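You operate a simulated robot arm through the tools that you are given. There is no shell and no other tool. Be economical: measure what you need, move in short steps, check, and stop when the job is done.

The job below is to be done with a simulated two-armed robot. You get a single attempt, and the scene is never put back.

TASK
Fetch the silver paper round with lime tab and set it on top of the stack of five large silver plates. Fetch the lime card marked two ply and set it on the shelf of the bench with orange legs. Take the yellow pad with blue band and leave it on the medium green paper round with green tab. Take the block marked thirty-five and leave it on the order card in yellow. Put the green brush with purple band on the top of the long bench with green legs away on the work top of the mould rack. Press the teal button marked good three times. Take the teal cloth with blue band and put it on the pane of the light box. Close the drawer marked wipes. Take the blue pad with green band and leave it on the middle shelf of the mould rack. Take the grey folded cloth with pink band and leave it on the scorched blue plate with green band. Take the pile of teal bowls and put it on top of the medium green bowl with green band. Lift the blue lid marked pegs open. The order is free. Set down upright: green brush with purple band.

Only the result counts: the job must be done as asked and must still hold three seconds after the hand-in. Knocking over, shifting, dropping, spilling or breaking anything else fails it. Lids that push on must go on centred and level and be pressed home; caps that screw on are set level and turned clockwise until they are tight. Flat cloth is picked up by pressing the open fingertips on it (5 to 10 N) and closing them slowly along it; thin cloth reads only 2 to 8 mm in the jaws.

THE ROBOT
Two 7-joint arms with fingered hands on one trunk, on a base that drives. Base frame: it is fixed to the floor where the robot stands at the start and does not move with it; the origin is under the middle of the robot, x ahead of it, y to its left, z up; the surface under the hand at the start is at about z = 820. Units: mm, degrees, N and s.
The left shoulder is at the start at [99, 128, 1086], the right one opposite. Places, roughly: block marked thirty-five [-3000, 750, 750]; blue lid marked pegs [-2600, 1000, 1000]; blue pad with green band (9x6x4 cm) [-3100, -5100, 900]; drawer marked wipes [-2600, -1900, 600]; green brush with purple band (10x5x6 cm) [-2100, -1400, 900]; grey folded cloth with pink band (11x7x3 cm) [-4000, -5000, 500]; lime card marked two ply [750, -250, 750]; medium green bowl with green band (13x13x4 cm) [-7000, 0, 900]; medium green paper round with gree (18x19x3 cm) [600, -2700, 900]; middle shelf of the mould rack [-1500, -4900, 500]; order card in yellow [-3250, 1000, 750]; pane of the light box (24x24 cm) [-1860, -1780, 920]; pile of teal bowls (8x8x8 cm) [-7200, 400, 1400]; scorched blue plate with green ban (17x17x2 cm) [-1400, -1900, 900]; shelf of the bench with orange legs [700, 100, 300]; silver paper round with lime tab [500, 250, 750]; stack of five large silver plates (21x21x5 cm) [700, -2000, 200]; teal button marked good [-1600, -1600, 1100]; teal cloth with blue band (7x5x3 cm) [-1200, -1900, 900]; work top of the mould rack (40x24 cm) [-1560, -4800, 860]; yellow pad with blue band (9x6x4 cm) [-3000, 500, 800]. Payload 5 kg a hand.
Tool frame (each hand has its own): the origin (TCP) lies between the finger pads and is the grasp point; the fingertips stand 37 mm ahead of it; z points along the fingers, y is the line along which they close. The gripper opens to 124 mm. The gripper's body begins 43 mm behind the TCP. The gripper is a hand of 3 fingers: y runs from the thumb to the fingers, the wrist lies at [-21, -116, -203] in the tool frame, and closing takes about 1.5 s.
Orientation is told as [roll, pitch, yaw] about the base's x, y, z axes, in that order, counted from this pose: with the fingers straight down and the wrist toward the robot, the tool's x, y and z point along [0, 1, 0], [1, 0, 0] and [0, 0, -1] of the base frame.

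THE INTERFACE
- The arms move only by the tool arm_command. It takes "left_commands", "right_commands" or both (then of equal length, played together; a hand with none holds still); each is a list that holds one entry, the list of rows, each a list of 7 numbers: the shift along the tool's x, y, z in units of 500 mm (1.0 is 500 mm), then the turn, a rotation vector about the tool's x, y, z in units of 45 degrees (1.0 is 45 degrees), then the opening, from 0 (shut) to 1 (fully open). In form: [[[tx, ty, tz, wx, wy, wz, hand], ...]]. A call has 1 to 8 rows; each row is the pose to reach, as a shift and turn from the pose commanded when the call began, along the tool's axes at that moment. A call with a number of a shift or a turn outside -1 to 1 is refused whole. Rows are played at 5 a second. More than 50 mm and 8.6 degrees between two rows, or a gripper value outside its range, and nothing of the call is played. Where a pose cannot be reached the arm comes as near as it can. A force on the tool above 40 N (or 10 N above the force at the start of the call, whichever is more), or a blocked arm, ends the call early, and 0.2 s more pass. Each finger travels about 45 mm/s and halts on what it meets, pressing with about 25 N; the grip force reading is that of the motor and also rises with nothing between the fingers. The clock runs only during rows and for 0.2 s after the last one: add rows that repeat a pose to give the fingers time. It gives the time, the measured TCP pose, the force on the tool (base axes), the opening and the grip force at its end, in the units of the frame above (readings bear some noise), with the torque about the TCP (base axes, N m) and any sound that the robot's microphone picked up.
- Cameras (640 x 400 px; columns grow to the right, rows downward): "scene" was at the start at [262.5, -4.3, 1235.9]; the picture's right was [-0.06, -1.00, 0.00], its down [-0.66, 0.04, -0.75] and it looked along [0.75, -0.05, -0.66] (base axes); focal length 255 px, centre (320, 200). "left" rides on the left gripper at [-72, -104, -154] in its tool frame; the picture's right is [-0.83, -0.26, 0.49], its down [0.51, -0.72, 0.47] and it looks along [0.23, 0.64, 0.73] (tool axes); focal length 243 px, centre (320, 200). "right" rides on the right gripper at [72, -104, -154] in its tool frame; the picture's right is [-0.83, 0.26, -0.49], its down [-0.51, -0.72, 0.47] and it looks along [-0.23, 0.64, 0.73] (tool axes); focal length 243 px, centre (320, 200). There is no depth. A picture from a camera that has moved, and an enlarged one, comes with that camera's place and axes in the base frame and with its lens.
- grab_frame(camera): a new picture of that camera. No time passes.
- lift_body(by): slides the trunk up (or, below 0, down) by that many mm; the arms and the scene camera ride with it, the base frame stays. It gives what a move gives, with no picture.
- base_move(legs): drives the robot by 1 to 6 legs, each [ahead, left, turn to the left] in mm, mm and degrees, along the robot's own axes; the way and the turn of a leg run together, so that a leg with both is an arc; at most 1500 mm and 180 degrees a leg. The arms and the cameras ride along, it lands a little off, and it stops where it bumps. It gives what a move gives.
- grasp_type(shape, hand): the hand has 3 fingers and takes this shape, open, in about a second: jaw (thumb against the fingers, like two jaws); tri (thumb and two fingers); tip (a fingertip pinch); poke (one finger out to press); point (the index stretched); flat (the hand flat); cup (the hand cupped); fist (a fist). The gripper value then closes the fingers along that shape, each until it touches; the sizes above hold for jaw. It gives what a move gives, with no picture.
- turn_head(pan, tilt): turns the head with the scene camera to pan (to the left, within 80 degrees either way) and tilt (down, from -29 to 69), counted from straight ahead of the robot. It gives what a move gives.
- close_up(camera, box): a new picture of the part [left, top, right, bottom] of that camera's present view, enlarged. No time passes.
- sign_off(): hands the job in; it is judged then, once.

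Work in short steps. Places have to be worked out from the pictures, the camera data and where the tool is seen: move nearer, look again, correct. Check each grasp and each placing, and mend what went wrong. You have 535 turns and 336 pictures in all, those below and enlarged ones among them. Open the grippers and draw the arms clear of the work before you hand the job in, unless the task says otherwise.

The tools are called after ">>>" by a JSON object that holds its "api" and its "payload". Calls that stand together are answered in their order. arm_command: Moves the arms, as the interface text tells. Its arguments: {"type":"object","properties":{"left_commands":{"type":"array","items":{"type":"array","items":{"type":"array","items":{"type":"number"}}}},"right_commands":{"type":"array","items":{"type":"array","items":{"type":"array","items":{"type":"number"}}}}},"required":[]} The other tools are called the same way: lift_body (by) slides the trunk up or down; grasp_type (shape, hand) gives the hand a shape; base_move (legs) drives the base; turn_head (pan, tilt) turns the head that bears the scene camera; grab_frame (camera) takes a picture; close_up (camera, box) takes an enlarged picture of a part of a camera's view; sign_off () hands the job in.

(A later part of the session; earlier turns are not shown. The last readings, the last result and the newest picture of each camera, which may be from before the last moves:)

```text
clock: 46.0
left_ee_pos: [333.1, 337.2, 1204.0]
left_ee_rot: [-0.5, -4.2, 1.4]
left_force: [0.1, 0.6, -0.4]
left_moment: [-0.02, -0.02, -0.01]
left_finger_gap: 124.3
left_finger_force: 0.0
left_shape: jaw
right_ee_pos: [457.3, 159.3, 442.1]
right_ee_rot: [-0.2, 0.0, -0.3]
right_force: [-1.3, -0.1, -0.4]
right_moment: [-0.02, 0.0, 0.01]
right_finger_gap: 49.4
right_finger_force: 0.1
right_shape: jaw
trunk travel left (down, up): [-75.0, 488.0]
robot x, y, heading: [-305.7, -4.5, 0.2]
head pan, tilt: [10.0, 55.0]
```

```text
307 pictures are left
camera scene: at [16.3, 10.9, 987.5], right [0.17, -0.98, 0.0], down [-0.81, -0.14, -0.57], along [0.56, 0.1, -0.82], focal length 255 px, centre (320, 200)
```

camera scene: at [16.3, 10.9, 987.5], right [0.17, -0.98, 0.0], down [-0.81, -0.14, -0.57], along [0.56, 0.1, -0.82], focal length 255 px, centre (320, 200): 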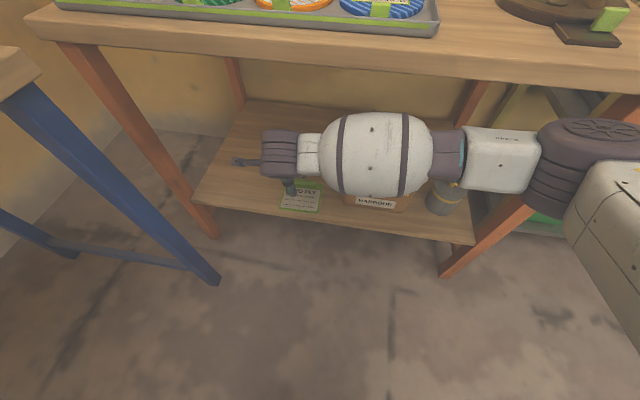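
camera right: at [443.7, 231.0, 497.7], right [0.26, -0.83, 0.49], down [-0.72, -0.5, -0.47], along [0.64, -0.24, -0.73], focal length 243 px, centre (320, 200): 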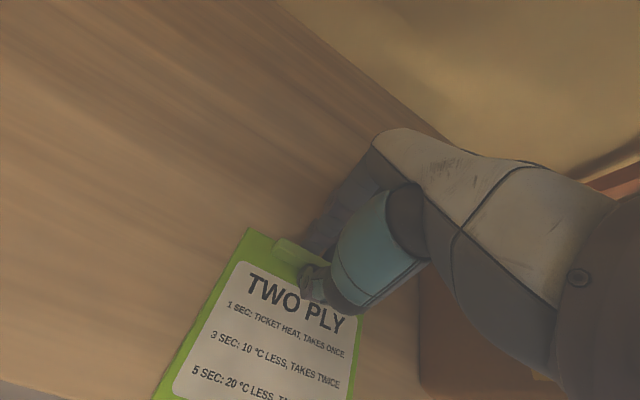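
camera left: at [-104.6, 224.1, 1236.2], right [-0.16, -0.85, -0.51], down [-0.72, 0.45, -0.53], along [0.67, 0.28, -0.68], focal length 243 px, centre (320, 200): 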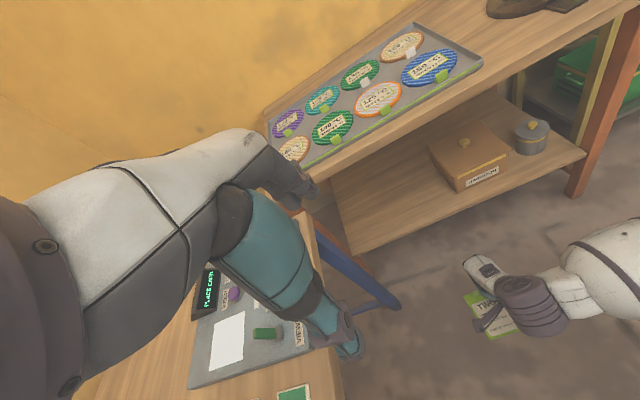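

Backing out to the right and away from the bench, then raising the trunk and looking right toward the silver plate stack.

>>> {"api": "base_move", "payload": {"legs": [[0, -110, 0], [-400, 0, 0]]}}

>>> {"api": "turn_head", "payload": {"pan": 70, "tilt": 35}}

>>> {"api": "grab_frame", "payload": {"camera": "scene"}}

>>> {"api": "turn_head", "payload": {"pan": -60, "tilt": 35}}

>>> {"api": "grab_frame", "payload": {"camera": "scene"}}

```text
clock: 49.7
left_ee_pos: [-63.9, 229.3, 1204.7]
left_ee_rot: [-0.5, -4.3, 2.0]
left_force: [-0.2, 0.1, -0.2]
left_moment: [0.02, -0.01, 0.03]
left_finger_gap: 123.9
left_finger_force: 0.1
left_shape: jaw
right_ee_pos: [62.1, 53.3, 441.2]
right_ee_rot: [-0.2, 0.0, 0.3]
right_force: [0.2, 0.0, -0.1]
right_moment: [-0.02, -0.04, 0.02]
right_finger_gap: 49.2
right_finger_force: 0.1
right_shape: jaw
trunk travel left (down, up): [-75.0, 488.0]
robot x, y, heading: [-702.9, -116.3, 0.8]
head pan, tilt: [10.0, 55.0]
```

```text
clock: 51.0
left_ee_pos: [-64.5, 228.3, 1203.9]
left_ee_rot: [-0.5, -4.1, 2.0]
left_force: [-0.3, -0.9, 0.5]
left_moment: [-0.03, 0.0, -0.03]
left_finger_gap: 123.7
left_finger_force: 0.1
left_shape: jaw
right_ee_pos: [62.0, 52.5, 441.1]
right_ee_rot: [-0.2, -0.1, 0.4]
right_force: [-0.6, -0.4, -1.1]
right_moment: [-0.05, 0.02, -0.04]
right_finger_gap: 49.3
right_finger_force: 0.0
right_shape: jaw
trunk travel left (down, up): [-75.0, 488.0]
robot x, y, heading: [-702.5, -118.2, 0.7]
head pan, tilt: [70.0, 35.0]
```

```text
306 pictures are left
camera scene: at [-418.9, -30.8, 1015.6], right [0.94, -0.33, 0.0], down [-0.19, -0.54, -0.82], along [0.27, 0.77, -0.57], focal length 255 px, centre (320, 200)
```

scene: 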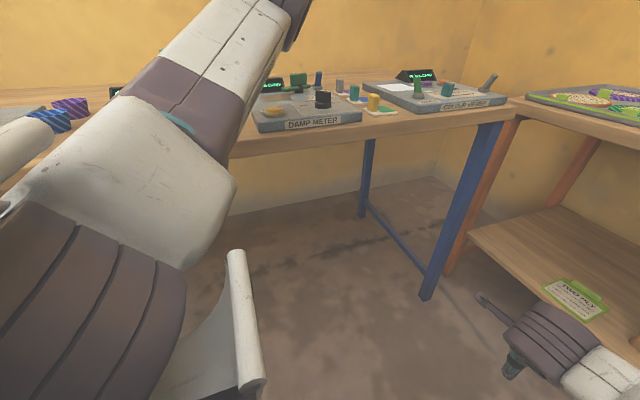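

```text
clock: 53.1
left_ee_pos: [-63.2, 228.2, 1205.7]
left_ee_rot: [-0.5, -4.1, 2.1]
left_force: [0.8, 1.1, -0.1]
left_moment: [0.03, -0.01, -0.01]
left_finger_gap: 123.9
left_finger_force: 0.1
left_shape: jaw
right_ee_pos: [62.9, 52.1, 441.3]
right_ee_rot: [-0.1, 0.0, 0.3]
right_force: [-0.9, 0.2, -1.1]
right_moment: [-0.02, 0.05, -0.01]
right_finger_gap: 49.3
right_finger_force: 0.0
right_shape: jaw
trunk travel left (down, up): [-75.0, 488.0]
robot x, y, heading: [-699.4, -118.2, 1.0]
head pan, tilt: [-60.0, 35.0]
```

```text
305 pictures are left
camera scene: at [-403.1, -189.5, 1015.6], right [-0.86, -0.51, 0.0], down [-0.29, 0.49, -0.82], along [0.42, -0.7, -0.57], focal length 255 px, centre (320, 200)
```

scene: 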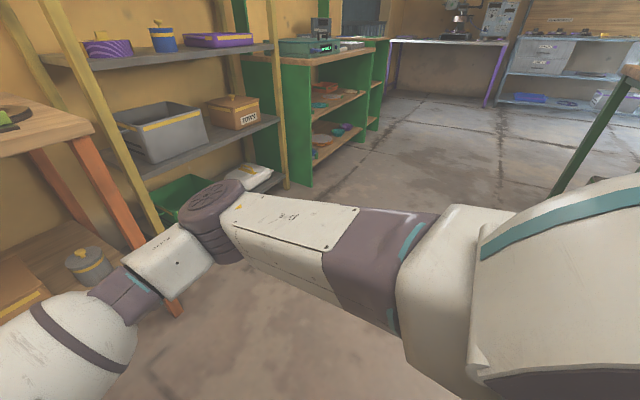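

The damp meter looks untouched and the card is on the shelf. I raise the trunk, bring the right arm back to its own side, and go look at the plate stack in the green cabinet.

>>> {"api": "lift_body", "payload": {"by": 200}}

>>> {"api": "arm_command", "payload": {"right_commands": [[[-0.06, -0.02, -0.06, 0, 0, 0, 0.4], [-0.12, -0.04, -0.12, 0, 0, 0, 0.4], [-0.18, -0.06, -0.18, 0, 0, 0, 0.4], [-0.25, -0.08, -0.24, 0, 0, 0, 0.4], [-0.32, -0.1, -0.3, 0, 0, 0, 0.4], [-0.39, -0.12, -0.36, 0, 0, 0, 0.4], [-0.46, -0.14, -0.42, 0, 0, 0, 0.4], [-0.53, -0.16, -0.48, 0, 0, 0, 0.4]]]}}

>>> {"api": "arm_command", "payload": {"right_commands": [[[-0.06, -0.02, -0.06, 0, 0, 0, 0.4], [-0.12, -0.04, -0.12, 0, 0, 0, 0.4], [-0.18, -0.06, -0.18, 0, 0, 0, 0.4], [-0.25, -0.08, -0.24, 0, 0, 0, 0.4]]]}}

>>> {"api": "base_move", "payload": {"legs": [[200, -1000, 0], [200, -800, 0]]}}

>>> {"api": "turn_head", "payload": {"pan": 0, "tilt": 45}}

>>> {"api": "grab_frame", "payload": {"camera": "scene"}}

```text
clock: 55.3
left_ee_pos: [-62.9, 229.2, 1404.8]
left_ee_rot: [-0.5, -4.2, 2.0]
left_force: [-0.3, 0.3, -0.7]
left_moment: [0.03, 0.02, -0.01]
left_finger_gap: 124.2
left_finger_force: 0.0
left_shape: jaw
right_ee_pos: [61.6, 53.6, 639.7]
right_ee_rot: [-0.1, 0.0, 0.5]
right_force: [0.7, -0.3, -0.9]
right_moment: [0.01, 0.04, 0.03]
right_finger_gap: 49.7
right_finger_force: 0.0
right_shape: jaw
trunk travel left (down, up): [-275.0, 288.0]
robot x, y, heading: [-700.0, -114.6, 0.9]
head pan, tilt: [-60.0, 35.0]
```

```text
clock: 57.1
left_ee_pos: [-65.0, 226.1, 1406.4]
left_ee_rot: [-0.5, -4.3, 2.0]
left_force: [-0.1, 0.0, 0.7]
left_moment: [0.0, -0.02, 0.02]
left_finger_gap: 124.1
left_finger_force: 0.1
left_shape: jaw
right_ee_pos: [-19.8, -214.3, 884.7]
right_ee_rot: [0.0, 0.0, 0.4]
right_force: [0.3, -0.9, 0.0]
right_moment: [-0.01, -0.04, -0.03]
right_finger_gap: 49.4
right_finger_force: 0.1
right_shape: jaw
trunk travel left (down, up): [-275.0, 288.0]
robot x, y, heading: [-700.7, -119.1, 0.8]
head pan, tilt: [-60.0, 35.0]
```

```text
clock: 58.1
left_ee_pos: [-66.9, 226.2, 1406.9]
left_ee_rot: [-0.4, -4.4, 2.0]
left_force: [-0.5, 0.5, 0.4]
left_moment: [0.0, -0.05, 0.01]
left_finger_gap: 124.1
left_finger_force: 0.1
left_shape: jaw
right_ee_pos: [-58.9, -338.8, 1005.1]
right_ee_rot: [-0.1, -0.2, 0.4]
right_force: [-0.2, -0.2, 0.3]
right_moment: [0.03, -0.01, 0.0]
right_finger_gap: 49.4
right_finger_force: 0.2
right_shape: jaw
trunk travel left (down, up): [-275.0, 288.0]
robot x, y, heading: [-700.2, -116.1, 0.8]
head pan, tilt: [-60.0, 35.0]
```

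```text
clock: 74.4
left_ee_pos: [359.0, -1585.7, 1403.9]
left_ee_rot: [-0.5, -4.2, 2.6]
left_force: [0.6, 1.2, -0.8]
left_moment: [-0.01, 0.02, -0.01]
left_finger_gap: 124.1
left_finger_force: 0.1
left_shape: jaw
right_ee_pos: [370.7, -2151.8, 1004.9]
right_ee_rot: [-0.2, 0.0, 0.9]
right_force: [-0.1, -0.5, -0.2]
right_moment: [0.0, 0.01, -0.02]
right_finger_gap: 49.4
right_finger_force: 0.0
right_shape: jaw
trunk travel left (down, up): [-275.0, 288.0]
robot x, y, heading: [-273.2, -1939.1, 1.4]
head pan, tilt: [-60.0, 35.0]
```

```text
clock: 75.7
left_ee_pos: [358.4, -1584.4, 1403.9]
left_ee_rot: [-0.5, -4.2, 2.6]
left_force: [0.9, 0.4, 0.9]
left_moment: [0.04, -0.02, 0.0]
left_finger_gap: 124.0
left_finger_force: 0.1
left_shape: jaw
right_ee_pos: [370.9, -2151.9, 1003.8]
right_ee_rot: [-0.2, 0.0, 0.9]
right_force: [0.3, -0.5, 0.8]
right_moment: [-0.02, -0.02, 0.01]
right_finger_gap: 49.3
right_finger_force: 0.1
right_shape: jaw
trunk travel left (down, up): [-275.0, 288.0]
robot x, y, heading: [-273.8, -1939.9, 1.1]
head pan, tilt: [0.0, 45.0]
```

```text
304 pictures are left
camera scene: at [-13.5, -1932.3, 1230.5], right [0.02, -1.0, 0.0], down [-0.71, -0.02, -0.71], along [0.71, 0.02, -0.71], focal length 255 px, centre (320, 200)
```

scene: 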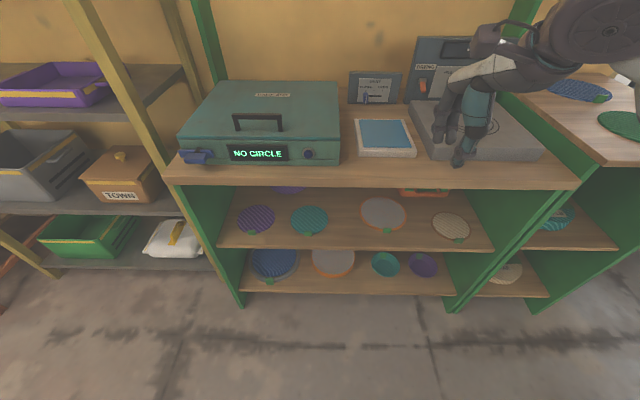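

The cabinet with two lower shelves holds several round stacks. I zoom in.

>>> {"api": "close_up", "payload": {"camera": "scene", "box": [220, 170, 500, 310]}}

```text
2.29 times, centred on (360, 240) of scene
camera zoom: at [-13.5, -1932.3, 1230.5], right [0.02, -1.0, 0.0], down [-0.71, -0.02, -0.71], along [0.71, 0.02, -0.71], focal length 583 px, centre (229, 109)
```

zoom: 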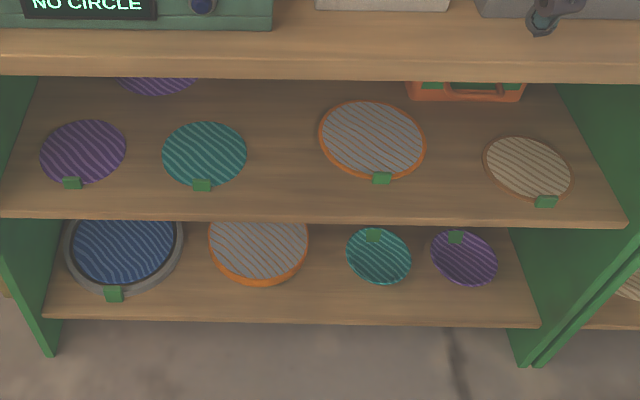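

I lower the trunk to view the bottom shelf from lower.

>>> {"api": "lift_body", "payload": {"by": -270}}

>>> {"api": "grab_frame", "payload": {"camera": "scene"}}

```text
clock: 78.5
left_ee_pos: [359.4, -1587.5, 1134.2]
left_ee_rot: [-0.6, -4.4, 2.5]
left_force: [-1.3, -0.5, -0.3]
left_moment: [-0.02, 0.0, -0.03]
left_finger_gap: 124.0
left_finger_force: 0.1
left_shape: jaw
right_ee_pos: [371.2, -2151.7, 734.1]
right_ee_rot: [-0.1, 0.0, 0.9]
right_force: [0.5, 0.1, 0.0]
right_moment: [0.02, -0.01, -0.01]
right_finger_gap: 49.2
right_finger_force: 0.1
right_shape: jaw
trunk travel left (down, up): [-5.0, 558.0]
robot x, y, heading: [-274.0, -1933.3, 1.5]
head pan, tilt: [0.0, 45.0]
```

```text
302 pictures are left
camera scene: at [75.0, -1930.5, 942.4], right [0.02, -1.0, 0.0], down [-0.71, -0.02, -0.71], along [0.71, 0.02, -0.71], focal length 255 px, centre (320, 200)
```

scene: 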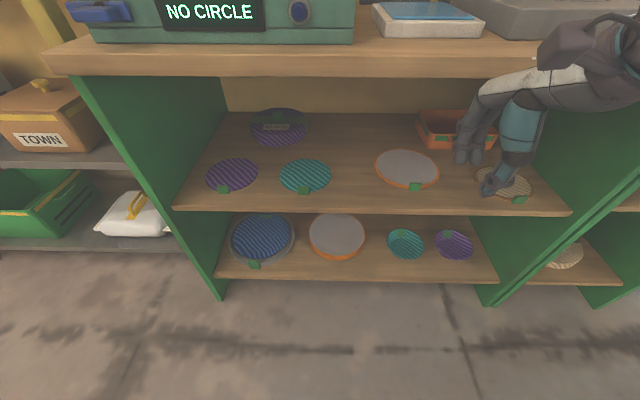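

Bottom-shelf silver stack is at about [655,-1976], top z≈185, with ~330 mm clear height. I'll grip the tab laterally with the tool at 45° so it fits. I raise the trunk, yaw the right hand 90°, pitch it 45°, and drive back to the tray.

>>> {"api": "lift_body", "payload": {"by": 270}}

>>> {"api": "arm_command", "payload": {"right_commands": [[[0, 0, 0, 0, 0, -0.16, 0.5], [0, 0, 0, 0, 0, -0.33, 0.5], [0, 0, 0, 0, 0, -0.5, 0.5], [0, 0, 0, 0, 0, -0.67, 0.5], [0, 0, 0, 0, 0, -0.83, 0.5], [0, 0, 0, 0, 0, -1.0, 0.5]]]}}

>>> {"api": "arm_command", "payload": {"right_commands": [[[0, 0, 0, 0, 0, -0.16, 0.5], [0, 0, 0, 0, 0, -0.33, 0.5], [0, 0, 0, 0, 0, -0.5, 0.5], [0, 0, 0, 0, 0, -0.67, 0.5], [0, 0, 0, 0, 0, -0.83, 0.5], [0, 0, 0, 0, 0, -1.0, 0.5]]]}}

>>> {"api": "arm_command", "payload": {"right_commands": [[[0, 0, 0, 0, -0.16, 0, 0.5], [0, 0, 0, 0, -0.33, 0, 0.5], [0, 0, 0, 0, -0.5, 0, 0.5], [0, 0, 0, 0, -0.67, 0, 0.5], [0, 0, 0, 0, -0.83, 0, 0.5], [0, 0, 0, 0, -1.0, 0, 0.5]]]}}

>>> {"api": "base_move", "payload": {"legs": [[-200, 900, 0], [100, 950, -1.5]]}}

>>> {"api": "turn_head", "payload": {"pan": 0, "tilt": 40}}

>>> {"api": "grab_frame", "payload": {"camera": "scene"}}

```text
clock: 81.2
left_ee_pos: [360.6, -1586.4, 1403.2]
left_ee_rot: [-0.5, -4.3, 2.6]
left_force: [0.3, 0.8, 0.4]
left_moment: [0.02, 0.0, 0.02]
left_finger_gap: 123.9
left_finger_force: 0.0
left_shape: jaw
right_ee_pos: [370.1, -2151.9, 1004.0]
right_ee_rot: [-0.2, 0.0, 0.9]
right_force: [0.6, 1.2, 0.0]
right_moment: [0.03, -0.01, 0.0]
right_finger_gap: 49.3
right_finger_force: 0.0
right_shape: jaw
trunk travel left (down, up): [-275.0, 288.0]
robot x, y, heading: [-275.7, -1941.4, 1.3]
head pan, tilt: [0.0, 45.0]
```

```text
clock: 82.6
left_ee_pos: [359.9, -1584.7, 1403.9]
left_ee_rot: [-0.6, -4.4, 2.5]
left_force: [-0.2, -0.1, -1.0]
left_moment: [0.03, -0.01, 0.03]
left_finger_gap: 123.9
left_finger_force: 0.1
left_shape: jaw
right_ee_pos: [372.0, -2153.5, 1004.3]
right_ee_rot: [-0.1, 0.1, 46.1]
right_force: [0.8, -0.4, 0.0]
right_moment: [-0.03, -0.03, 0.01]
right_finger_gap: 61.5
right_finger_force: 0.1
right_shape: jaw
trunk travel left (down, up): [-275.0, 288.0]
robot x, y, heading: [-274.6, -1940.5, 1.2]
head pan, tilt: [0.0, 45.0]
```

```text
clock: 84.0
left_ee_pos: [359.2, -1583.9, 1403.7]
left_ee_rot: [-0.6, -4.2, 2.5]
left_force: [-1.0, 0.5, 0.9]
left_moment: [0.0, -0.02, -0.01]
left_finger_gap: 123.9
left_finger_force: 0.0
left_shape: jaw
right_ee_pos: [177.5, -2068.5, 1104.1]
right_ee_rot: [1.2, 0.4, 89.1]
right_force: [-0.7, 0.0, -1.1]
right_moment: [-0.02, 0.01, -0.01]
right_finger_gap: 61.8
right_finger_force: 0.0
right_shape: jaw
right hand out of reach, approached as far as the arm can: row 1, 2, 3, 4, 5, 6
trunk travel left (down, up): [-275.0, 288.0]
robot x, y, heading: [-273.9, -1939.5, 1.3]
head pan, tilt: [0.0, 45.0]
```

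```text
clock: 85.4
left_ee_pos: [358.4, -1583.5, 1404.2]
left_ee_rot: [-0.7, -4.4, 2.5]
left_force: [-0.6, 0.2, -0.3]
left_moment: [-0.02, -0.04, -0.01]
left_finger_gap: 124.1
left_finger_force: 0.0
left_shape: jaw
right_ee_pos: [92.6, -2021.8, 1244.2]
right_ee_rot: [-41.9, 0.3, 91.0]
right_force: [-0.6, 0.4, 0.3]
right_moment: [-0.03, -0.01, -0.01]
right_finger_gap: 62.0
right_finger_force: 0.1
right_shape: jaw
right hand out of reach, approached as far as the arm can: row 1, 2, 3, 4, 5, 6
trunk travel left (down, up): [-275.0, 288.0]
robot x, y, heading: [-271.5, -1937.3, 1.5]
head pan, tilt: [0.0, 45.0]
```

```text
clock: 101.6
left_ee_pos: [260.6, 199.5, 1403.0]
left_ee_rot: [-0.6, -4.3, 0.7]
left_force: [-0.2, -0.9, -0.2]
left_moment: [-0.01, -0.03, 0.0]
left_finger_gap: 124.0
left_finger_force: 0.1
left_shape: jaw
right_ee_pos: [-16.3, -227.7, 1243.9]
right_ee_rot: [-41.7, 0.2, 89.0]
right_force: [-0.3, 0.6, 0.4]
right_moment: [0.02, -0.01, 0.03]
right_finger_gap: 62.0
right_finger_force: 0.1
right_shape: jaw
trunk travel left (down, up): [-275.0, 288.0]
robot x, y, heading: [-381.7, -129.8, -0.6]
head pan, tilt: [0.0, 45.0]
```

```text
clock: 102.3
left_ee_pos: [260.6, 200.9, 1403.9]
left_ee_rot: [-0.6, -4.3, 0.8]
left_force: [-0.4, -0.5, -0.2]
left_moment: [0.0, -0.02, -0.01]
left_finger_gap: 124.0
left_finger_force: 0.0
left_shape: jaw
right_ee_pos: [-16.8, -228.8, 1244.1]
right_ee_rot: [-41.9, 0.1, 89.2]
right_force: [0.0, 0.7, -0.4]
right_moment: [0.01, -0.01, -0.01]
right_finger_gap: 62.1
right_finger_force: 0.1
right_shape: jaw
trunk travel left (down, up): [-275.0, 288.0]
robot x, y, heading: [-381.5, -129.9, -0.7]
head pan, tilt: [0.0, 40.0]
```

```text
301 pictures are left
camera scene: at [-118.7, -133.6, 1237.7], right [-0.01, -1.0, 0.0], down [-0.64, 0.01, -0.77], along [0.77, -0.01, -0.64], focal length 255 px, centre (320, 200)
```

scene: 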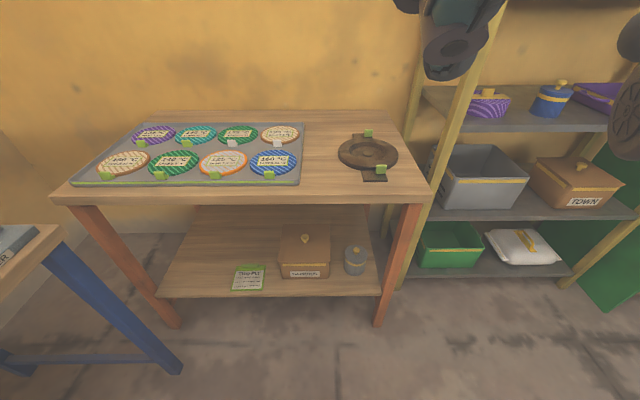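

At yaw 90° the reach is poor, so I return the hand to the default orientation and will grip the tab radially (closing along x) as with the card.

>>> {"api": "arm_command", "payload": {"right_commands": [[[0, 0, 0, 0, 0.16, 0, 0.5], [0, 0, 0, 0, 0.33, 0, 0.5], [0, 0, 0, 0, 0.5, 0, 0.5], [0, 0, 0, 0, 0.67, 0, 0.5], [0, 0, 0, 0, 0.83, 0, 0.5], [0, 0, 0, 0, 0.93, 0, 0.5]]]}}

>>> {"api": "arm_command", "payload": {"right_commands": [[[0, 0, 0, 0, 0, 0.16, 0.5], [0, 0, 0, 0, 0, 0.33, 0.5], [0, 0, 0, 0, 0, 0.5, 0.5], [0, 0, 0, 0, 0, 0.67, 0.5], [0, 0, 0, 0, 0, 0.83, 0.5], [0, 0, 0, 0, 0, 1.0, 0.5]]]}}

>>> {"api": "arm_command", "payload": {"right_commands": [[[0, 0, 0, 0, 0, 0.16, 0.5], [0, 0, 0, 0, 0, 0.33, 0.5], [0, 0, 0, 0, 0, 0.5, 0.5], [0, 0, 0, 0, 0, 0.67, 0.5], [0, 0, 0, 0, 0, 0.83, 0.5], [0, 0, 0, 0, 0, 0.98, 0.5]]]}}

```text
clock: 103.7
left_ee_pos: [261.6, 199.3, 1403.6]
left_ee_rot: [-0.5, -4.3, 0.7]
left_force: [-0.2, -0.1, -0.3]
left_moment: [-0.03, 0.03, 0.01]
left_finger_gap: 123.9
left_finger_force: 0.2
left_shape: jaw
right_ee_pos: [-14.5, -227.7, 1243.4]
right_ee_rot: [0.2, 0.1, 89.1]
right_force: [-0.4, 0.8, -0.7]
right_moment: [0.02, -0.01, 0.0]
right_finger_gap: 62.2
right_finger_force: 0.1
right_shape: jaw
trunk travel left (down, up): [-275.0, 288.0]
robot x, y, heading: [-387.5, -130.0, -0.5]
head pan, tilt: [0.0, 40.0]
```

```text
clock: 105.1
left_ee_pos: [259.8, 201.2, 1404.0]
left_ee_rot: [-0.7, -4.4, 0.7]
left_force: [0.4, -0.3, 0.2]
left_moment: [0.0, -0.03, 0.04]
left_finger_gap: 123.9
left_finger_force: 0.1
left_shape: jaw
right_ee_pos: [-19.1, -229.1, 1244.2]
right_ee_rot: [-0.1, 0.0, 44.0]
right_force: [-0.9, 0.5, -0.4]
right_moment: [-0.01, 0.02, 0.03]
right_finger_gap: 62.0
right_finger_force: 0.0
right_shape: jaw
trunk travel left (down, up): [-275.0, 288.0]
robot x, y, heading: [-381.5, -134.6, -0.6]
head pan, tilt: [0.0, 40.0]
```

```text
clock: 106.5
left_ee_pos: [259.8, 201.9, 1404.5]
left_ee_rot: [-0.6, -4.4, 0.6]
left_force: [-0.2, 0.5, -0.4]
left_moment: [-0.03, 0.0, -0.01]
left_finger_gap: 124.1
left_finger_force: 0.0
left_shape: jaw
right_ee_pos: [-19.1, -227.6, 1244.5]
right_ee_rot: [-0.1, 0.0, -0.1]
right_force: [0.0, 0.4, 0.4]
right_moment: [-0.01, -0.06, 0.0]
right_finger_gap: 61.8
right_finger_force: 0.0
right_shape: jaw
trunk travel left (down, up): [-275.0, 288.0]
robot x, y, heading: [-378.9, -132.6, -0.4]
head pan, tilt: [0.0, 40.0]
```

Hand is back to default orientation. I extend it forward-left and then move the base nearer so it stands above the 125 °C tab.

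>>> {"api": "arm_command", "payload": {"right_commands": [[[0.03, 0.08, 0.02, 0, 0, 0, 0.5], [0.06, 0.16, 0.04, 0, 0, 0, 0.5], [0.1, 0.24, 0.07, 0, 0, 0, 0.5], [0.14, 0.32, 0.1, 0, 0, 0, 0.5], [0.18, 0.4, 0.13, 0, 0, 0, 0.5], [0.22, 0.48, 0.16, 0, 0, 0, 0.5], [0.26, 0.55, 0.19, 0, 0, 0, 0.5], [0.3, 0.62, 0.22, 0, 0, 0, 0.5]]]}}

>>> {"api": "arm_command", "payload": {"right_commands": [[[0.04, 0.03, 0.07, 0, 0, 0, 0.5], [0.08, 0.06, 0.14, 0, 0, 0, 0.5], [0.12, 0.09, 0.21, 0, 0, 0, 0.5], [0.16, 0.11, 0.28, 0, 0, 0, 0.5], [0.21, 0.118, 0.35, 0, 0, 0, 0.5]]]}}

>>> {"api": "base_move", "payload": {"legs": [[115, 120, 0.4]]}}

>>> {"api": "turn_head", "payload": {"pan": 10, "tilt": 55}}

>>> {"api": "grab_frame", "payload": {"camera": "scene"}}

>>> {"api": "grab_frame", "payload": {"camera": "right"}}

```text
clock: 108.3
left_ee_pos: [262.9, 201.8, 1402.6]
left_ee_rot: [-0.6, -4.4, 0.8]
left_force: [-0.2, 0.7, 0.2]
left_moment: [-0.04, 0.02, -0.01]
left_finger_gap: 123.7
left_finger_force: 0.1
left_shape: jaw
right_ee_pos: [293.0, -77.2, 1128.6]
right_ee_rot: [-0.3, 0.2, 0.1]
right_force: [0.2, 0.1, 0.0]
right_moment: [0.0, 0.01, 0.02]
right_finger_gap: 62.2
right_finger_force: 0.0
right_shape: jaw
trunk travel left (down, up): [-275.0, 288.0]
robot x, y, heading: [-380.9, -132.9, -0.5]
head pan, tilt: [0.0, 40.0]
```

```text
clock: 109.5
left_ee_pos: [261.9, 202.4, 1403.0]
left_ee_rot: [-0.7, -4.3, 0.8]
left_force: [-0.4, 0.8, 0.4]
left_moment: [-0.01, 0.0, -0.01]
left_finger_gap: 123.9
left_finger_force: 0.0
left_shape: jaw
right_ee_pos: [356.5, 25.1, 958.7]
right_ee_rot: [-0.2, 0.2, 0.0]
right_force: [0.2, -0.8, 0.0]
right_moment: [-0.02, -0.01, 0.03]
right_finger_gap: 61.9
right_finger_force: 0.1
right_shape: jaw
trunk travel left (down, up): [-275.0, 288.0]
robot x, y, heading: [-381.6, -130.4, -0.5]
head pan, tilt: [0.0, 40.0]
```

```text
clock: 111.2
left_ee_pos: [370.9, 320.3, 1403.0]
left_ee_rot: [-0.7, -4.4, 0.9]
left_force: [0.0, 0.1, -0.1]
left_moment: [0.02, -0.01, 0.0]
left_finger_gap: 123.6
left_finger_force: 0.1
left_shape: jaw
right_ee_pos: [466.8, 146.7, 960.1]
right_ee_rot: [-0.2, 0.1, 0.4]
right_force: [0.1, 0.4, 0.3]
right_moment: [0.02, 0.0, -0.01]
right_finger_gap: 61.9
right_finger_force: 0.0
right_shape: jaw
trunk travel left (down, up): [-275.0, 288.0]
robot x, y, heading: [-267.4, -15.1, -0.3]
head pan, tilt: [0.0, 40.0]
```

```text
clock: 112.0
left_ee_pos: [372.2, 321.7, 1402.1]
left_ee_rot: [-0.6, -4.3, 0.9]
left_force: [0.4, 0.7, -0.8]
left_moment: [0.02, 0.0, 0.02]
left_finger_gap: 123.8
left_finger_force: 0.1
left_shape: jaw
right_ee_pos: [467.7, 146.4, 958.9]
right_ee_rot: [-0.2, 0.1, 0.3]
right_force: [-0.1, 0.3, 0.2]
right_moment: [-0.01, 0.01, 0.02]
right_finger_gap: 61.8
right_finger_force: 0.1
right_shape: jaw
trunk travel left (down, up): [-275.0, 288.0]
robot x, y, heading: [-271.4, -13.5, -0.3]
head pan, tilt: [10.0, 55.0]
```

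```text
300 pictures are left
camera scene: at [-20.1, -0.9, 1217.1], right [0.17, -0.99, 0.0], down [-0.81, -0.14, -0.57], along [0.57, 0.1, -0.82], focal length 255 px, centre (320, 200)
```

scene: 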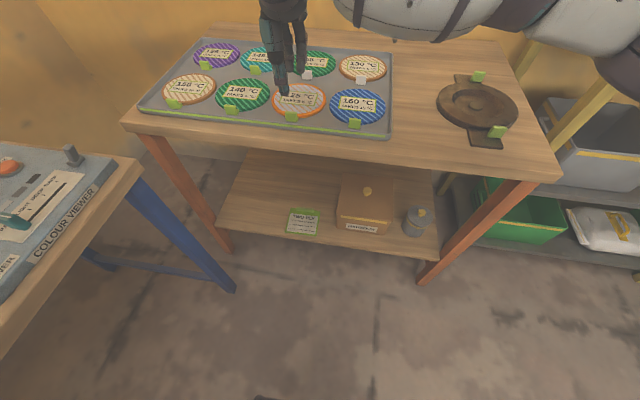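

```text
299 pictures are left
camera right: at [363.0, 218.0, 1112.5], right [0.27, -0.83, 0.49], down [-0.72, -0.51, -0.47], along [0.64, -0.23, -0.73], focal length 243 px, centre (320, 200)
```

right: 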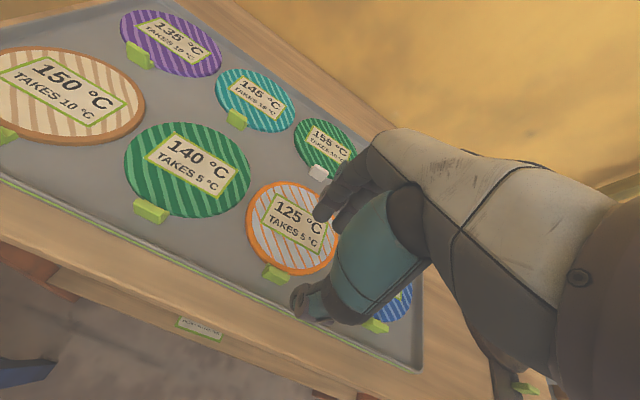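

Tab reads [469,152]; the hand is right over it. I descend to z≈895 and zoom.

>>> {"api": "arm_command", "payload": {"right_commands": [[[0.006, 0.004, 0.06, 0, 0, 0, 0.5], [0.01, 0.004, 0.12, 0, 0, 0, 0.5]]]}}

>>> {"api": "close_up", "payload": {"camera": "right", "box": [180, 180, 400, 318]}}

```text
clock: 112.6
left_ee_pos: [372.0, 322.6, 1404.1]
left_ee_rot: [-0.6, -4.4, 1.0]
left_force: [0.2, 0.9, -0.6]
left_moment: [0.03, -0.05, 0.0]
left_finger_gap: 123.8
left_finger_force: 0.0
left_shape: jaw
right_ee_pos: [470.9, 149.5, 900.4]
right_ee_rot: [-0.1, 0.1, 0.4]
right_force: [0.3, 0.2, 0.8]
right_moment: [-0.03, 0.0, -0.02]
right_finger_gap: 62.0
right_finger_force: 0.2
right_shape: jaw
trunk travel left (down, up): [-275.0, 288.0]
robot x, y, heading: [-271.1, -12.2, -0.4]
head pan, tilt: [10.0, 55.0]
```

```text
2.90 times, centred on (290, 249) of right
camera zoom: at [365.6, 221.1, 1053.4], right [0.27, -0.83, 0.49], down [-0.72, -0.51, -0.47], along [0.64, -0.23, -0.73], focal length 703 px, centre (407, 58)
```

zoom: 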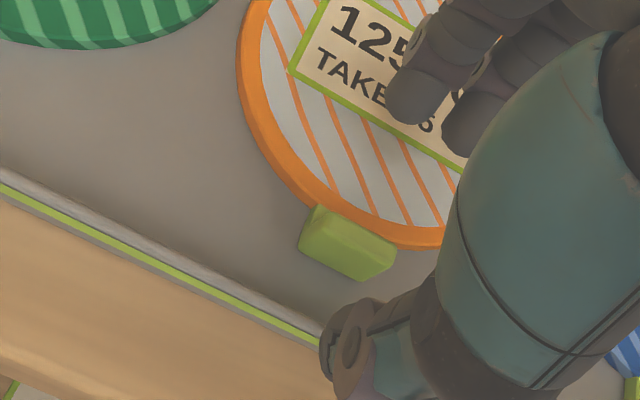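

Tab top centre is about [466,156,850], with the tray lip at x≈436. I align, narrow the opening to ~31 mm and descend to z≈876.

>>> {"api": "arm_command", "payload": {"right_commands": [[[0.012, -0.009, 0, 0, 0, 0, 0.27], [0.012, -0.009, 0, 0, 0, 0, 0.27], [0.012, -0.009, 0, 0, 0, 0, 0.27], [0.012, -0.009, 0.024, 0, 0, 0, 0.27]]]}}

>>> {"api": "close_up", "payload": {"camera": "right", "box": [200, 180, 420, 318]}}

```text
clock: 113.6
left_ee_pos: [372.0, 321.2, 1403.9]
left_ee_rot: [-0.5, -4.3, 1.0]
left_force: [0.6, 0.2, 0.5]
left_moment: [-0.01, 0.0, -0.04]
left_finger_gap: 123.9
left_finger_force: 0.1
left_shape: jaw
right_ee_pos: [464.6, 155.2, 888.5]
right_ee_rot: [-0.3, 0.1, 0.2]
right_force: [-0.5, 0.0, 0.9]
right_moment: [0.01, 0.02, 0.02]
right_finger_gap: 34.0
right_finger_force: 0.1
right_shape: jaw
trunk travel left (down, up): [-275.0, 288.0]
robot x, y, heading: [-271.8, -15.8, -0.5]
head pan, tilt: [10.0, 55.0]
```

```text
2.90 times, centred on (310, 249) of right
camera zoom: at [360.8, 227.3, 1041.4], right [0.27, -0.83, 0.49], down [-0.72, -0.51, -0.47], along [0.64, -0.23, -0.73], focal length 703 px, centre (349, 58)
```

zoom: 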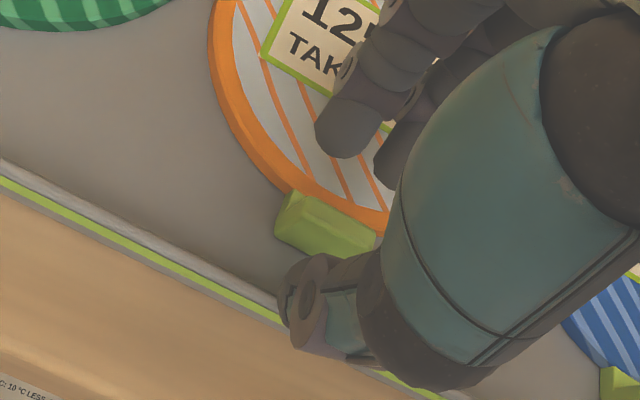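

Aligned. Descend to z≈876 and close gently.

>>> {"api": "arm_command", "payload": {"right_commands": [[[0, 0.001, 0.012, 0, 0, 0, 0.27], [0, 0.001, 0.026, 0, 0, 0, 0.27], [0, 0.001, 0.026, 0, 0, 0, 0.15], [0, 0.001, 0.026, 0, 0, 0, 0.05], [0, 0.001, 0.026, 0, 0, 0, 0], [0, 0.001, 0.026, 0, 0, 0, 0]]]}}

>>> {"api": "close_up", "payload": {"camera": "right", "box": [200, 180, 420, 318]}}

```text
clock: 115.0
left_ee_pos: [367.4, 320.7, 1406.7]
left_ee_rot: [-0.5, -4.6, 1.0]
left_force: [-0.2, -0.6, 0.3]
left_moment: [0.04, 0.01, -0.02]
left_finger_gap: 124.0
left_finger_force: 0.0
left_shape: jaw
right_ee_pos: [463.6, 155.6, 878.0]
right_ee_rot: [-0.2, -0.2, 0.2]
right_force: [-7.1, 0.7, 23.5]
right_moment: [0.01, 0.72, -0.07]
right_finger_gap: 0.9
right_finger_force: 24.9
right_shape: jaw
trunk travel left (down, up): [-275.0, 288.0]
robot x, y, heading: [-269.6, -12.5, -0.3]
head pan, tilt: [10.0, 55.0]
```

```text
2.90 times, centred on (310, 249) of right
camera zoom: at [358.5, 227.2, 1030.2], right [0.26, -0.83, 0.49], down [-0.72, -0.51, -0.47], along [0.64, -0.23, -0.73], focal length 703 px, centre (349, 58)
```

zoom: 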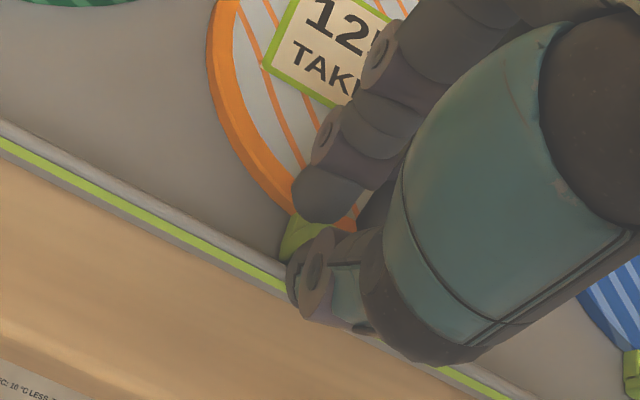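

The fingers closed on top of the tab, so its top is nearer z≈841 and centre is [469,152]. I open, lift, shift and go lower.

>>> {"api": "arm_command", "payload": {"right_commands": [[[0, 0, -0.03, 0, 0, 0, 0.1], [-0.006, 0.012, -0.03, 0, 0, 0, 0.25], [-0.006, 0.012, -0.03, 0, 0, 0, 0.25], [-0.006, 0.012, -0.03, 0, 0, 0, 0.25]]]}}

>>> {"api": "close_up", "payload": {"camera": "right", "box": [200, 180, 420, 318]}}

```text
clock: 116.0
left_ee_pos: [370.6, 322.4, 1404.4]
left_ee_rot: [-0.6, -4.4, 1.0]
left_force: [0.2, -0.2, 0.3]
left_moment: [0.01, 0.01, 0.01]
left_finger_gap: 123.8
left_finger_force: 0.0
left_shape: jaw
right_ee_pos: [472.2, 153.1, 889.4]
right_ee_rot: [-0.1, 0.1, 0.3]
right_force: [0.5, -0.1, -0.1]
right_moment: [0.0, -0.02, -0.01]
right_finger_gap: 30.5
right_finger_force: 0.1
right_shape: jaw
trunk travel left (down, up): [-275.0, 288.0]
robot x, y, heading: [-268.6, -15.0, -0.2]
head pan, tilt: [10.0, 55.0]
```

```text
2.90 times, centred on (310, 249) of right
camera zoom: at [368.4, 224.8, 1042.8], right [0.27, -0.83, 0.49], down [-0.72, -0.51, -0.47], along [0.64, -0.23, -0.73], focal length 703 px, centre (349, 58)
```

zoom: 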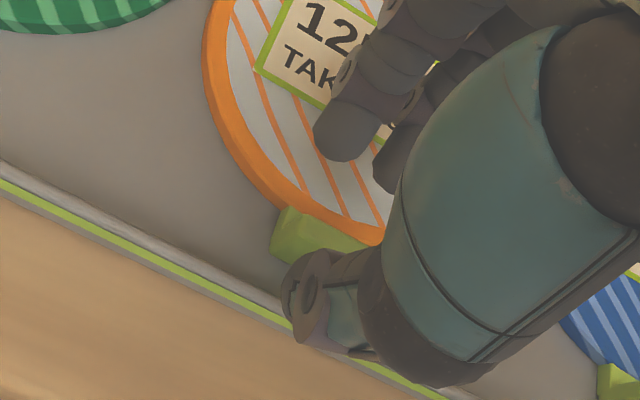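

I descend with a slightly wider opening, watching force.

>>> {"api": "arm_command", "payload": {"right_commands": [[[0, 0, 0.0, 0, 0, 0, 0.29], [0, 0, 0.02, 0, 0, 0, 0.29], [0, 0, 0.032, 0, 0, 0, 0.29], [0, 0, 0.042, 0, 0, 0, 0.29]]]}}

>>> {"api": "close_up", "payload": {"camera": "right", "box": [200, 180, 420, 318]}}

```text
clock: 117.0
left_ee_pos: [366.4, 321.7, 1408.1]
left_ee_rot: [-0.6, -4.6, 1.0]
left_force: [0.0, 0.4, 0.1]
left_moment: [0.01, -0.05, -0.01]
left_finger_gap: 123.8
left_finger_force: 0.1
left_shape: jaw
right_ee_pos: [469.4, 153.7, 876.3]
right_ee_rot: [0.1, -0.3, 0.3]
right_force: [-5.1, 1.2, 40.3]
right_moment: [-0.04, 1.17, -0.03]
right_finger_gap: 38.3
right_finger_force: 0.2
right_shape: jaw
trunk travel left (down, up): [-275.0, 288.0]
robot x, y, heading: [-268.2, -13.9, -0.3]
head pan, tilt: [10.0, 55.0]
```

```text
2.90 times, centred on (310, 249) of right
camera zoom: at [363.2, 225.4, 1028.1], right [0.26, -0.83, 0.49], down [-0.72, -0.51, -0.48], along [0.65, -0.23, -0.73], focal length 703 px, centre (349, 58)
```

zoom: 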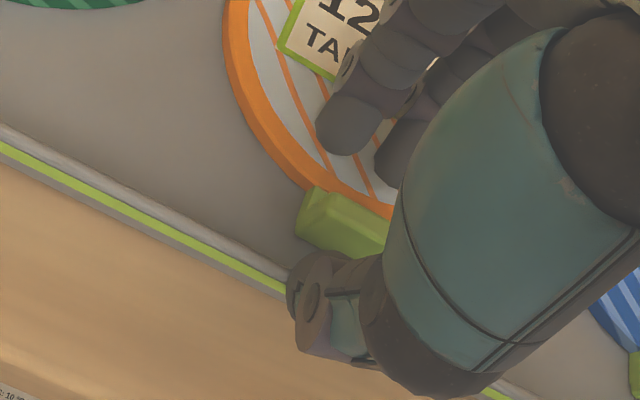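

The force moment (≈-29 mm in x) shows the thumb is on the tray lip. I shift 8 mm forward with a 28 mm opening and try again.

>>> {"api": "arm_command", "payload": {"right_commands": [[[0, 0, -0.03, 0, 0, 0, 0.25], [0, 0.014, -0.03, 0, 0, 0, 0.25], [0, 0.014, -0.02, 0, 0, 0, 0.25], [0, 0.014, 0, 0, 0, 0, 0.25]]]}}

>>> {"api": "close_up", "payload": {"camera": "right", "box": [260, 220, 360, 283]}}

```text
clock: 118.0
left_ee_pos: [364.9, 321.3, 1408.5]
left_ee_rot: [-0.6, -4.7, 1.0]
left_force: [0.7, 0.4, 0.0]
left_moment: [-0.03, -0.03, 0.01]
left_finger_gap: 124.0
left_finger_force: 0.0
left_shape: jaw
right_ee_pos: [474.2, 155.1, 876.2]
right_ee_rot: [0.1, -0.5, 0.3]
right_force: [-5.4, 1.1, 42.8]
right_moment: [-0.08, 1.38, -0.11]
right_finger_gap: 34.0
right_finger_force: 0.0
right_shape: jaw
trunk travel left (down, up): [-275.0, 288.0]
robot x, y, heading: [-270.0, -15.4, -0.4]
head pan, tilt: [10.0, 55.0]
```

```text
6.35 times, centred on (310, 252) of right
camera zoom: at [367.9, 226.0, 1028.8], right [0.26, -0.83, 0.49], down [-0.71, -0.51, -0.48], along [0.65, -0.23, -0.73], focal length 1540 px, centre (384, -127)
```

zoom: 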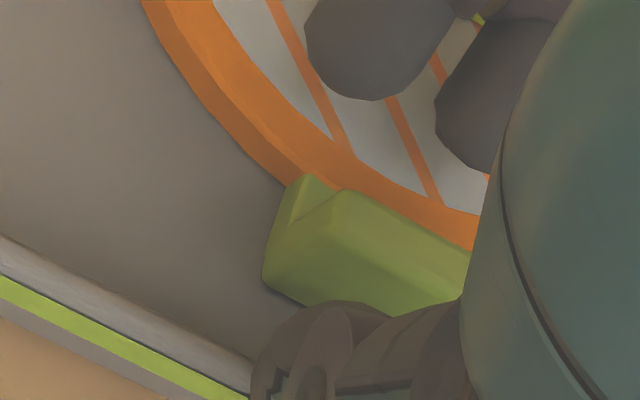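

The thumb's back still lands on the lip. With the hand this far left the forearm comes from the right, so a 90° yaw (lateral pinch of the tab) should be natural; I lift and try it.

>>> {"api": "arm_command", "payload": {"right_commands": [[[0, 0, -0.05, 0, 0, 0, 0.5], [0, 0, -0.12, 0, 0, -0.15, 0.5], [0, 0, -0.16, 0, 0, -0.32, 0.5], [0, 0, -0.16, 0, 0, -0.49, 0.5], [0, 0, -0.16, 0, 0, -0.66, 0.5], [0, 0, -0.16, 0, 0, -0.83, 0.5], [0, 0, -0.16, 0, 0, -1.0, 0.5]]]}}

>>> {"api": "arm_command", "payload": {"right_commands": [[[0, 0, 0, 0, 0, -0.16, 0.5], [0, 0, 0, 0, 0, -0.33, 0.5], [0, 0, 0, 0, 0, -0.5, 0.5], [0, 0, 0, 0, 0, -0.67, 0.5], [0, 0, 0, 0, 0, -0.83, 0.5], [0, 0, 0, 0, 0, -1.0, 0.5]]]}}

>>> {"api": "grab_frame", "payload": {"camera": "right"}}

```text
clock: 119.6
left_ee_pos: [372.3, 322.0, 1403.0]
left_ee_rot: [-0.6, -4.4, 0.9]
left_force: [-0.8, -1.1, -0.3]
left_moment: [0.04, 0.01, 0.03]
left_finger_gap: 123.7
left_finger_force: 0.0
left_shape: jaw
right_ee_pos: [479.0, 153.6, 950.1]
right_ee_rot: [0.0, 0.1, 45.5]
right_force: [-0.3, -0.3, -0.3]
right_moment: [-0.01, -0.01, 0.03]
right_finger_gap: 61.3
right_finger_force: 0.1
right_shape: jaw
trunk travel left (down, up): [-275.0, 288.0]
robot x, y, heading: [-271.1, -11.1, -0.2]
head pan, tilt: [10.0, 55.0]
```

```text
clock: 121.0
left_ee_pos: [371.2, 321.4, 1406.0]
left_ee_rot: [-0.5, -4.4, 0.9]
left_force: [-0.9, -1.3, 0.4]
left_moment: [0.06, -0.07, 0.0]
left_finger_gap: 124.0
left_finger_force: 0.1
left_shape: jaw
right_ee_pos: [465.3, 151.8, 950.6]
right_ee_rot: [1.1, -5.2, 66.2]
right_force: [-1.6, 1.3, -1.0]
right_moment: [-0.09, -0.13, -0.03]
right_finger_gap: 61.7
right_finger_force: 0.1
right_shape: jaw
right hand out of reach, approached as far as the arm can: row 3, 4, 5, 6
trunk travel left (down, up): [-275.0, 288.0]
robot x, y, heading: [-269.1, -14.2, -0.5]
head pan, tilt: [10.0, 55.0]
```

```text
292 pictures are left
camera right: at [353.4, 70.9, 1096.1], right [0.86, -0.14, 0.5], down [0.18, -0.82, -0.54], along [0.48, 0.56, -0.67], focal length 243 px, centre (320, 200)
```

right: 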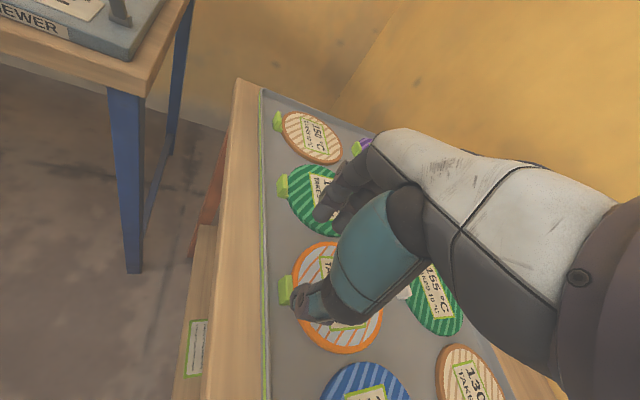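

Yaw stops at 66°. I'll rotate the base 24° left around the tab, so the hand gets the rest.

>>> {"api": "base_move", "payload": {"legs": [[135, -295, 24]]}}

>>> {"api": "grab_frame", "payload": {"camera": "right"}}

```text
clock: 124.2
left_ee_pos: [363.0, 295.6, 1403.2]
left_ee_rot: [-0.7, -4.5, 25.4]
left_force: [0.5, 1.1, 0.6]
left_moment: [-0.02, 0.03, -0.01]
left_finger_gap: 123.8
left_finger_force: 0.1
left_shape: jaw
right_ee_pos: [519.6, 180.6, 949.2]
right_ee_rot: [1.1, -5.1, 90.7]
right_force: [0.3, 0.8, 0.4]
right_moment: [0.0, 0.0, 0.01]
right_finger_gap: 61.6
right_finger_force: 0.0
right_shape: jaw
trunk travel left (down, up): [-275.0, 288.0]
robot x, y, heading: [-82.3, -276.2, 24.3]
head pan, tilt: [10.0, 55.0]
```

```text
291 pictures are left
camera right: at [451.0, 61.3, 1094.1], right [0.84, 0.23, 0.5], down [0.51, -0.67, -0.54], along [0.21, 0.71, -0.68], focal length 243 px, centre (320, 200)
```

right: 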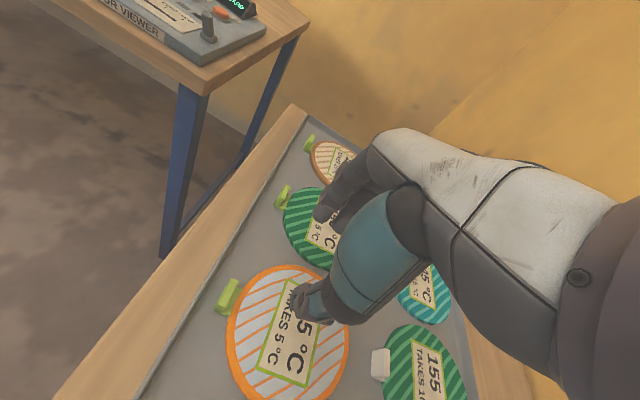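

Yaw is now 90.7°. I correct the small lean and tilt the tool ~40° forward while moving toward the tab.

>>> {"api": "arm_command", "payload": {"right_commands": [[[0.02, -0.01, -0.02, 0.02, -0.15, 0, 0.5], [0.04, -0.02, -0.04, 0.04, -0.3, 0, 0.5], [0.06, -0.03, -0.06, 0.06, -0.45, 0, 0.5], [0.08, -0.04, -0.06, 0.08, -0.6, 0, 0.5], [0.1, -0.05, -0.06, 0.1, -0.75, 0, 0.5], [0.12, -0.058, -0.06, 0.11, -0.9, 0, 0.5]]]}}

>>> {"api": "grab_frame", "payload": {"camera": "right"}}

```text
clock: 125.6
left_ee_pos: [361.1, 296.2, 1403.5]
left_ee_rot: [-0.6, -4.4, 25.4]
left_force: [-0.1, -0.2, 0.2]
left_moment: [-0.03, -0.02, 0.02]
left_finger_gap: 124.1
left_finger_force: 0.1
left_shape: jaw
right_ee_pos: [460.9, 147.5, 978.3]
right_ee_rot: [-39.5, -0.6, 89.1]
right_force: [-0.4, 0.6, 0.1]
right_moment: [-0.01, -0.01, 0.01]
right_finger_gap: 61.9
right_finger_force: 0.0
right_shape: jaw
trunk travel left (down, up): [-275.0, 288.0]
robot x, y, heading: [-79.6, -274.5, 24.3]
head pan, tilt: [10.0, 55.0]
```

```text
290 pictures are left
camera right: at [304.5, 44.5, 1047.9], right [0.33, 0.25, 0.91], down [0.68, -0.73, -0.05], along [0.65, 0.63, -0.41], focal length 243 px, centre (320, 200)
```

right: 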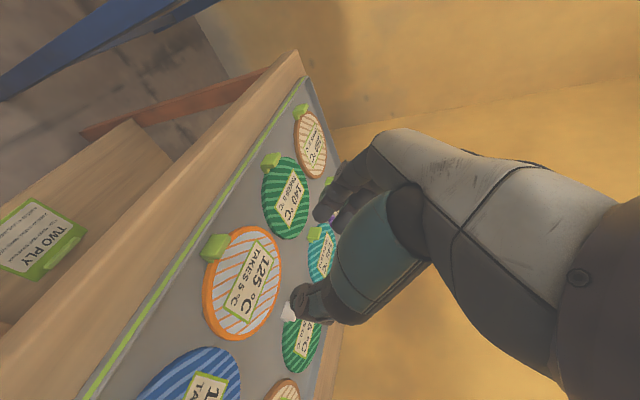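

Tilted pose reached. I approach the tab down to [440,150,890] and check.

>>> {"api": "arm_command", "payload": {"right_commands": [[[0.05, 0.003, 0.035, 0, 0, 0, 0.5], [0.1, 0.006, 0.075, 0, 0, 0, 0.5], [0.144, 0.006, 0.109, 0, 0, 0, 0.5]]]}}

>>> {"api": "close_up", "payload": {"camera": "right", "box": [140, 150, 380, 300]}}

>>> {"api": "grab_frame", "payload": {"camera": "scene"}}

```text
clock: 126.4
left_ee_pos: [363.7, 296.1, 1403.8]
left_ee_rot: [-0.5, -4.3, 25.3]
left_force: [0.8, 0.0, -0.2]
left_moment: [-0.03, 0.03, 0.0]
left_finger_gap: 123.8
left_finger_force: 0.0
left_shape: jaw
right_ee_pos: [439.3, 149.6, 887.8]
right_ee_rot: [-39.3, -0.4, 89.2]
right_force: [-0.6, -0.4, 0.1]
right_moment: [0.03, -0.02, 0.01]
right_finger_gap: 62.1
right_finger_force: 0.1
right_shape: jaw
trunk travel left (down, up): [-275.0, 288.0]
robot x, y, heading: [-77.8, -275.7, 24.4]
head pan, tilt: [10.0, 55.0]
```

```text
2.67 times, centred on (260, 225) of right
camera zoom: at [283.9, 47.0, 960.2], right [0.33, 0.25, 0.91], down [0.68, -0.73, -0.05], along [0.65, 0.63, -0.41], focal length 647 px, centre (480, 133)
```

zoom: 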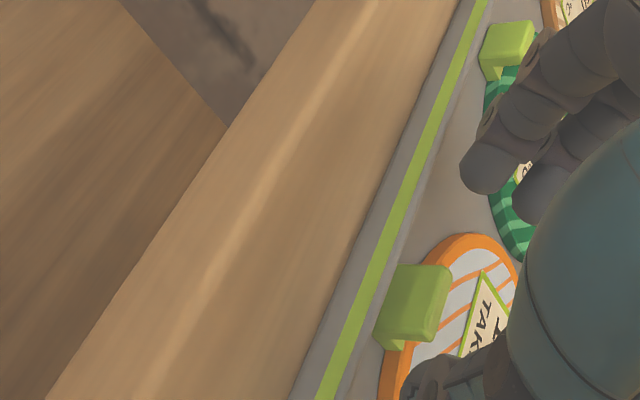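

```text
288 pictures are left
camera scene: at [141.5, -160.5, 1217.0], right [0.56, -0.83, 0.0], down [-0.68, -0.46, -0.57], along [0.47, 0.32, -0.82], focal length 255 px, centre (320, 200)
```

scene: 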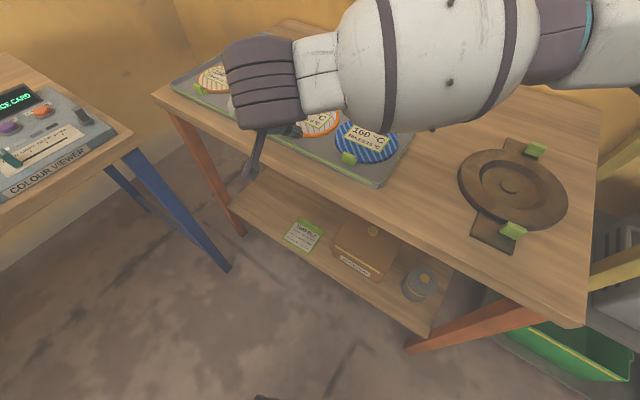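

Tab is about [472,147]; fingers bracket it. Move in to [449,148,868] and check.

>>> {"api": "arm_command", "payload": {"right_commands": [[[0.005, -0.004, 0.02, 0, 0, 0, 0.45], [0.01, -0.004, 0.044, 0, 0, 0, 0.42]]]}}

>>> {"api": "close_up", "payload": {"camera": "right", "box": [200, 160, 400, 285]}}

```text
clock: 127.0
left_ee_pos: [363.9, 296.0, 1402.9]
left_ee_rot: [-0.7, -4.3, 25.4]
left_force: [0.2, -0.6, 0.4]
left_moment: [0.03, -0.02, -0.02]
left_finger_gap: 123.8
left_finger_force: 0.0
left_shape: jaw
right_ee_pos: [447.0, 149.1, 870.7]
right_ee_rot: [-39.3, -0.4, 89.1]
right_force: [0.6, -0.7, 1.7]
right_moment: [0.03, -0.04, -0.02]
right_finger_gap: 52.6
right_finger_force: 0.2
right_shape: jaw
trunk travel left (down, up): [-275.0, 288.0]
robot x, y, heading: [-80.0, -274.5, 24.1]
head pan, tilt: [10.0, 55.0]
```

```text
3.20 times, centred on (300, 222) of right
camera zoom: at [292.1, 45.4, 941.9], right [0.33, 0.25, 0.91], down [0.68, -0.73, -0.05], along [0.65, 0.63, -0.41], focal length 776 px, centre (384, 128)
```

zoom: 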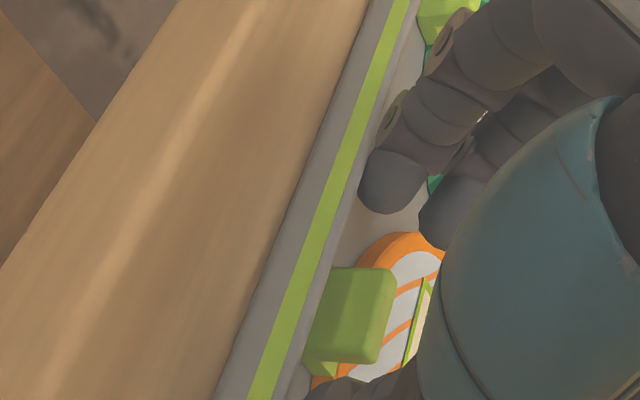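

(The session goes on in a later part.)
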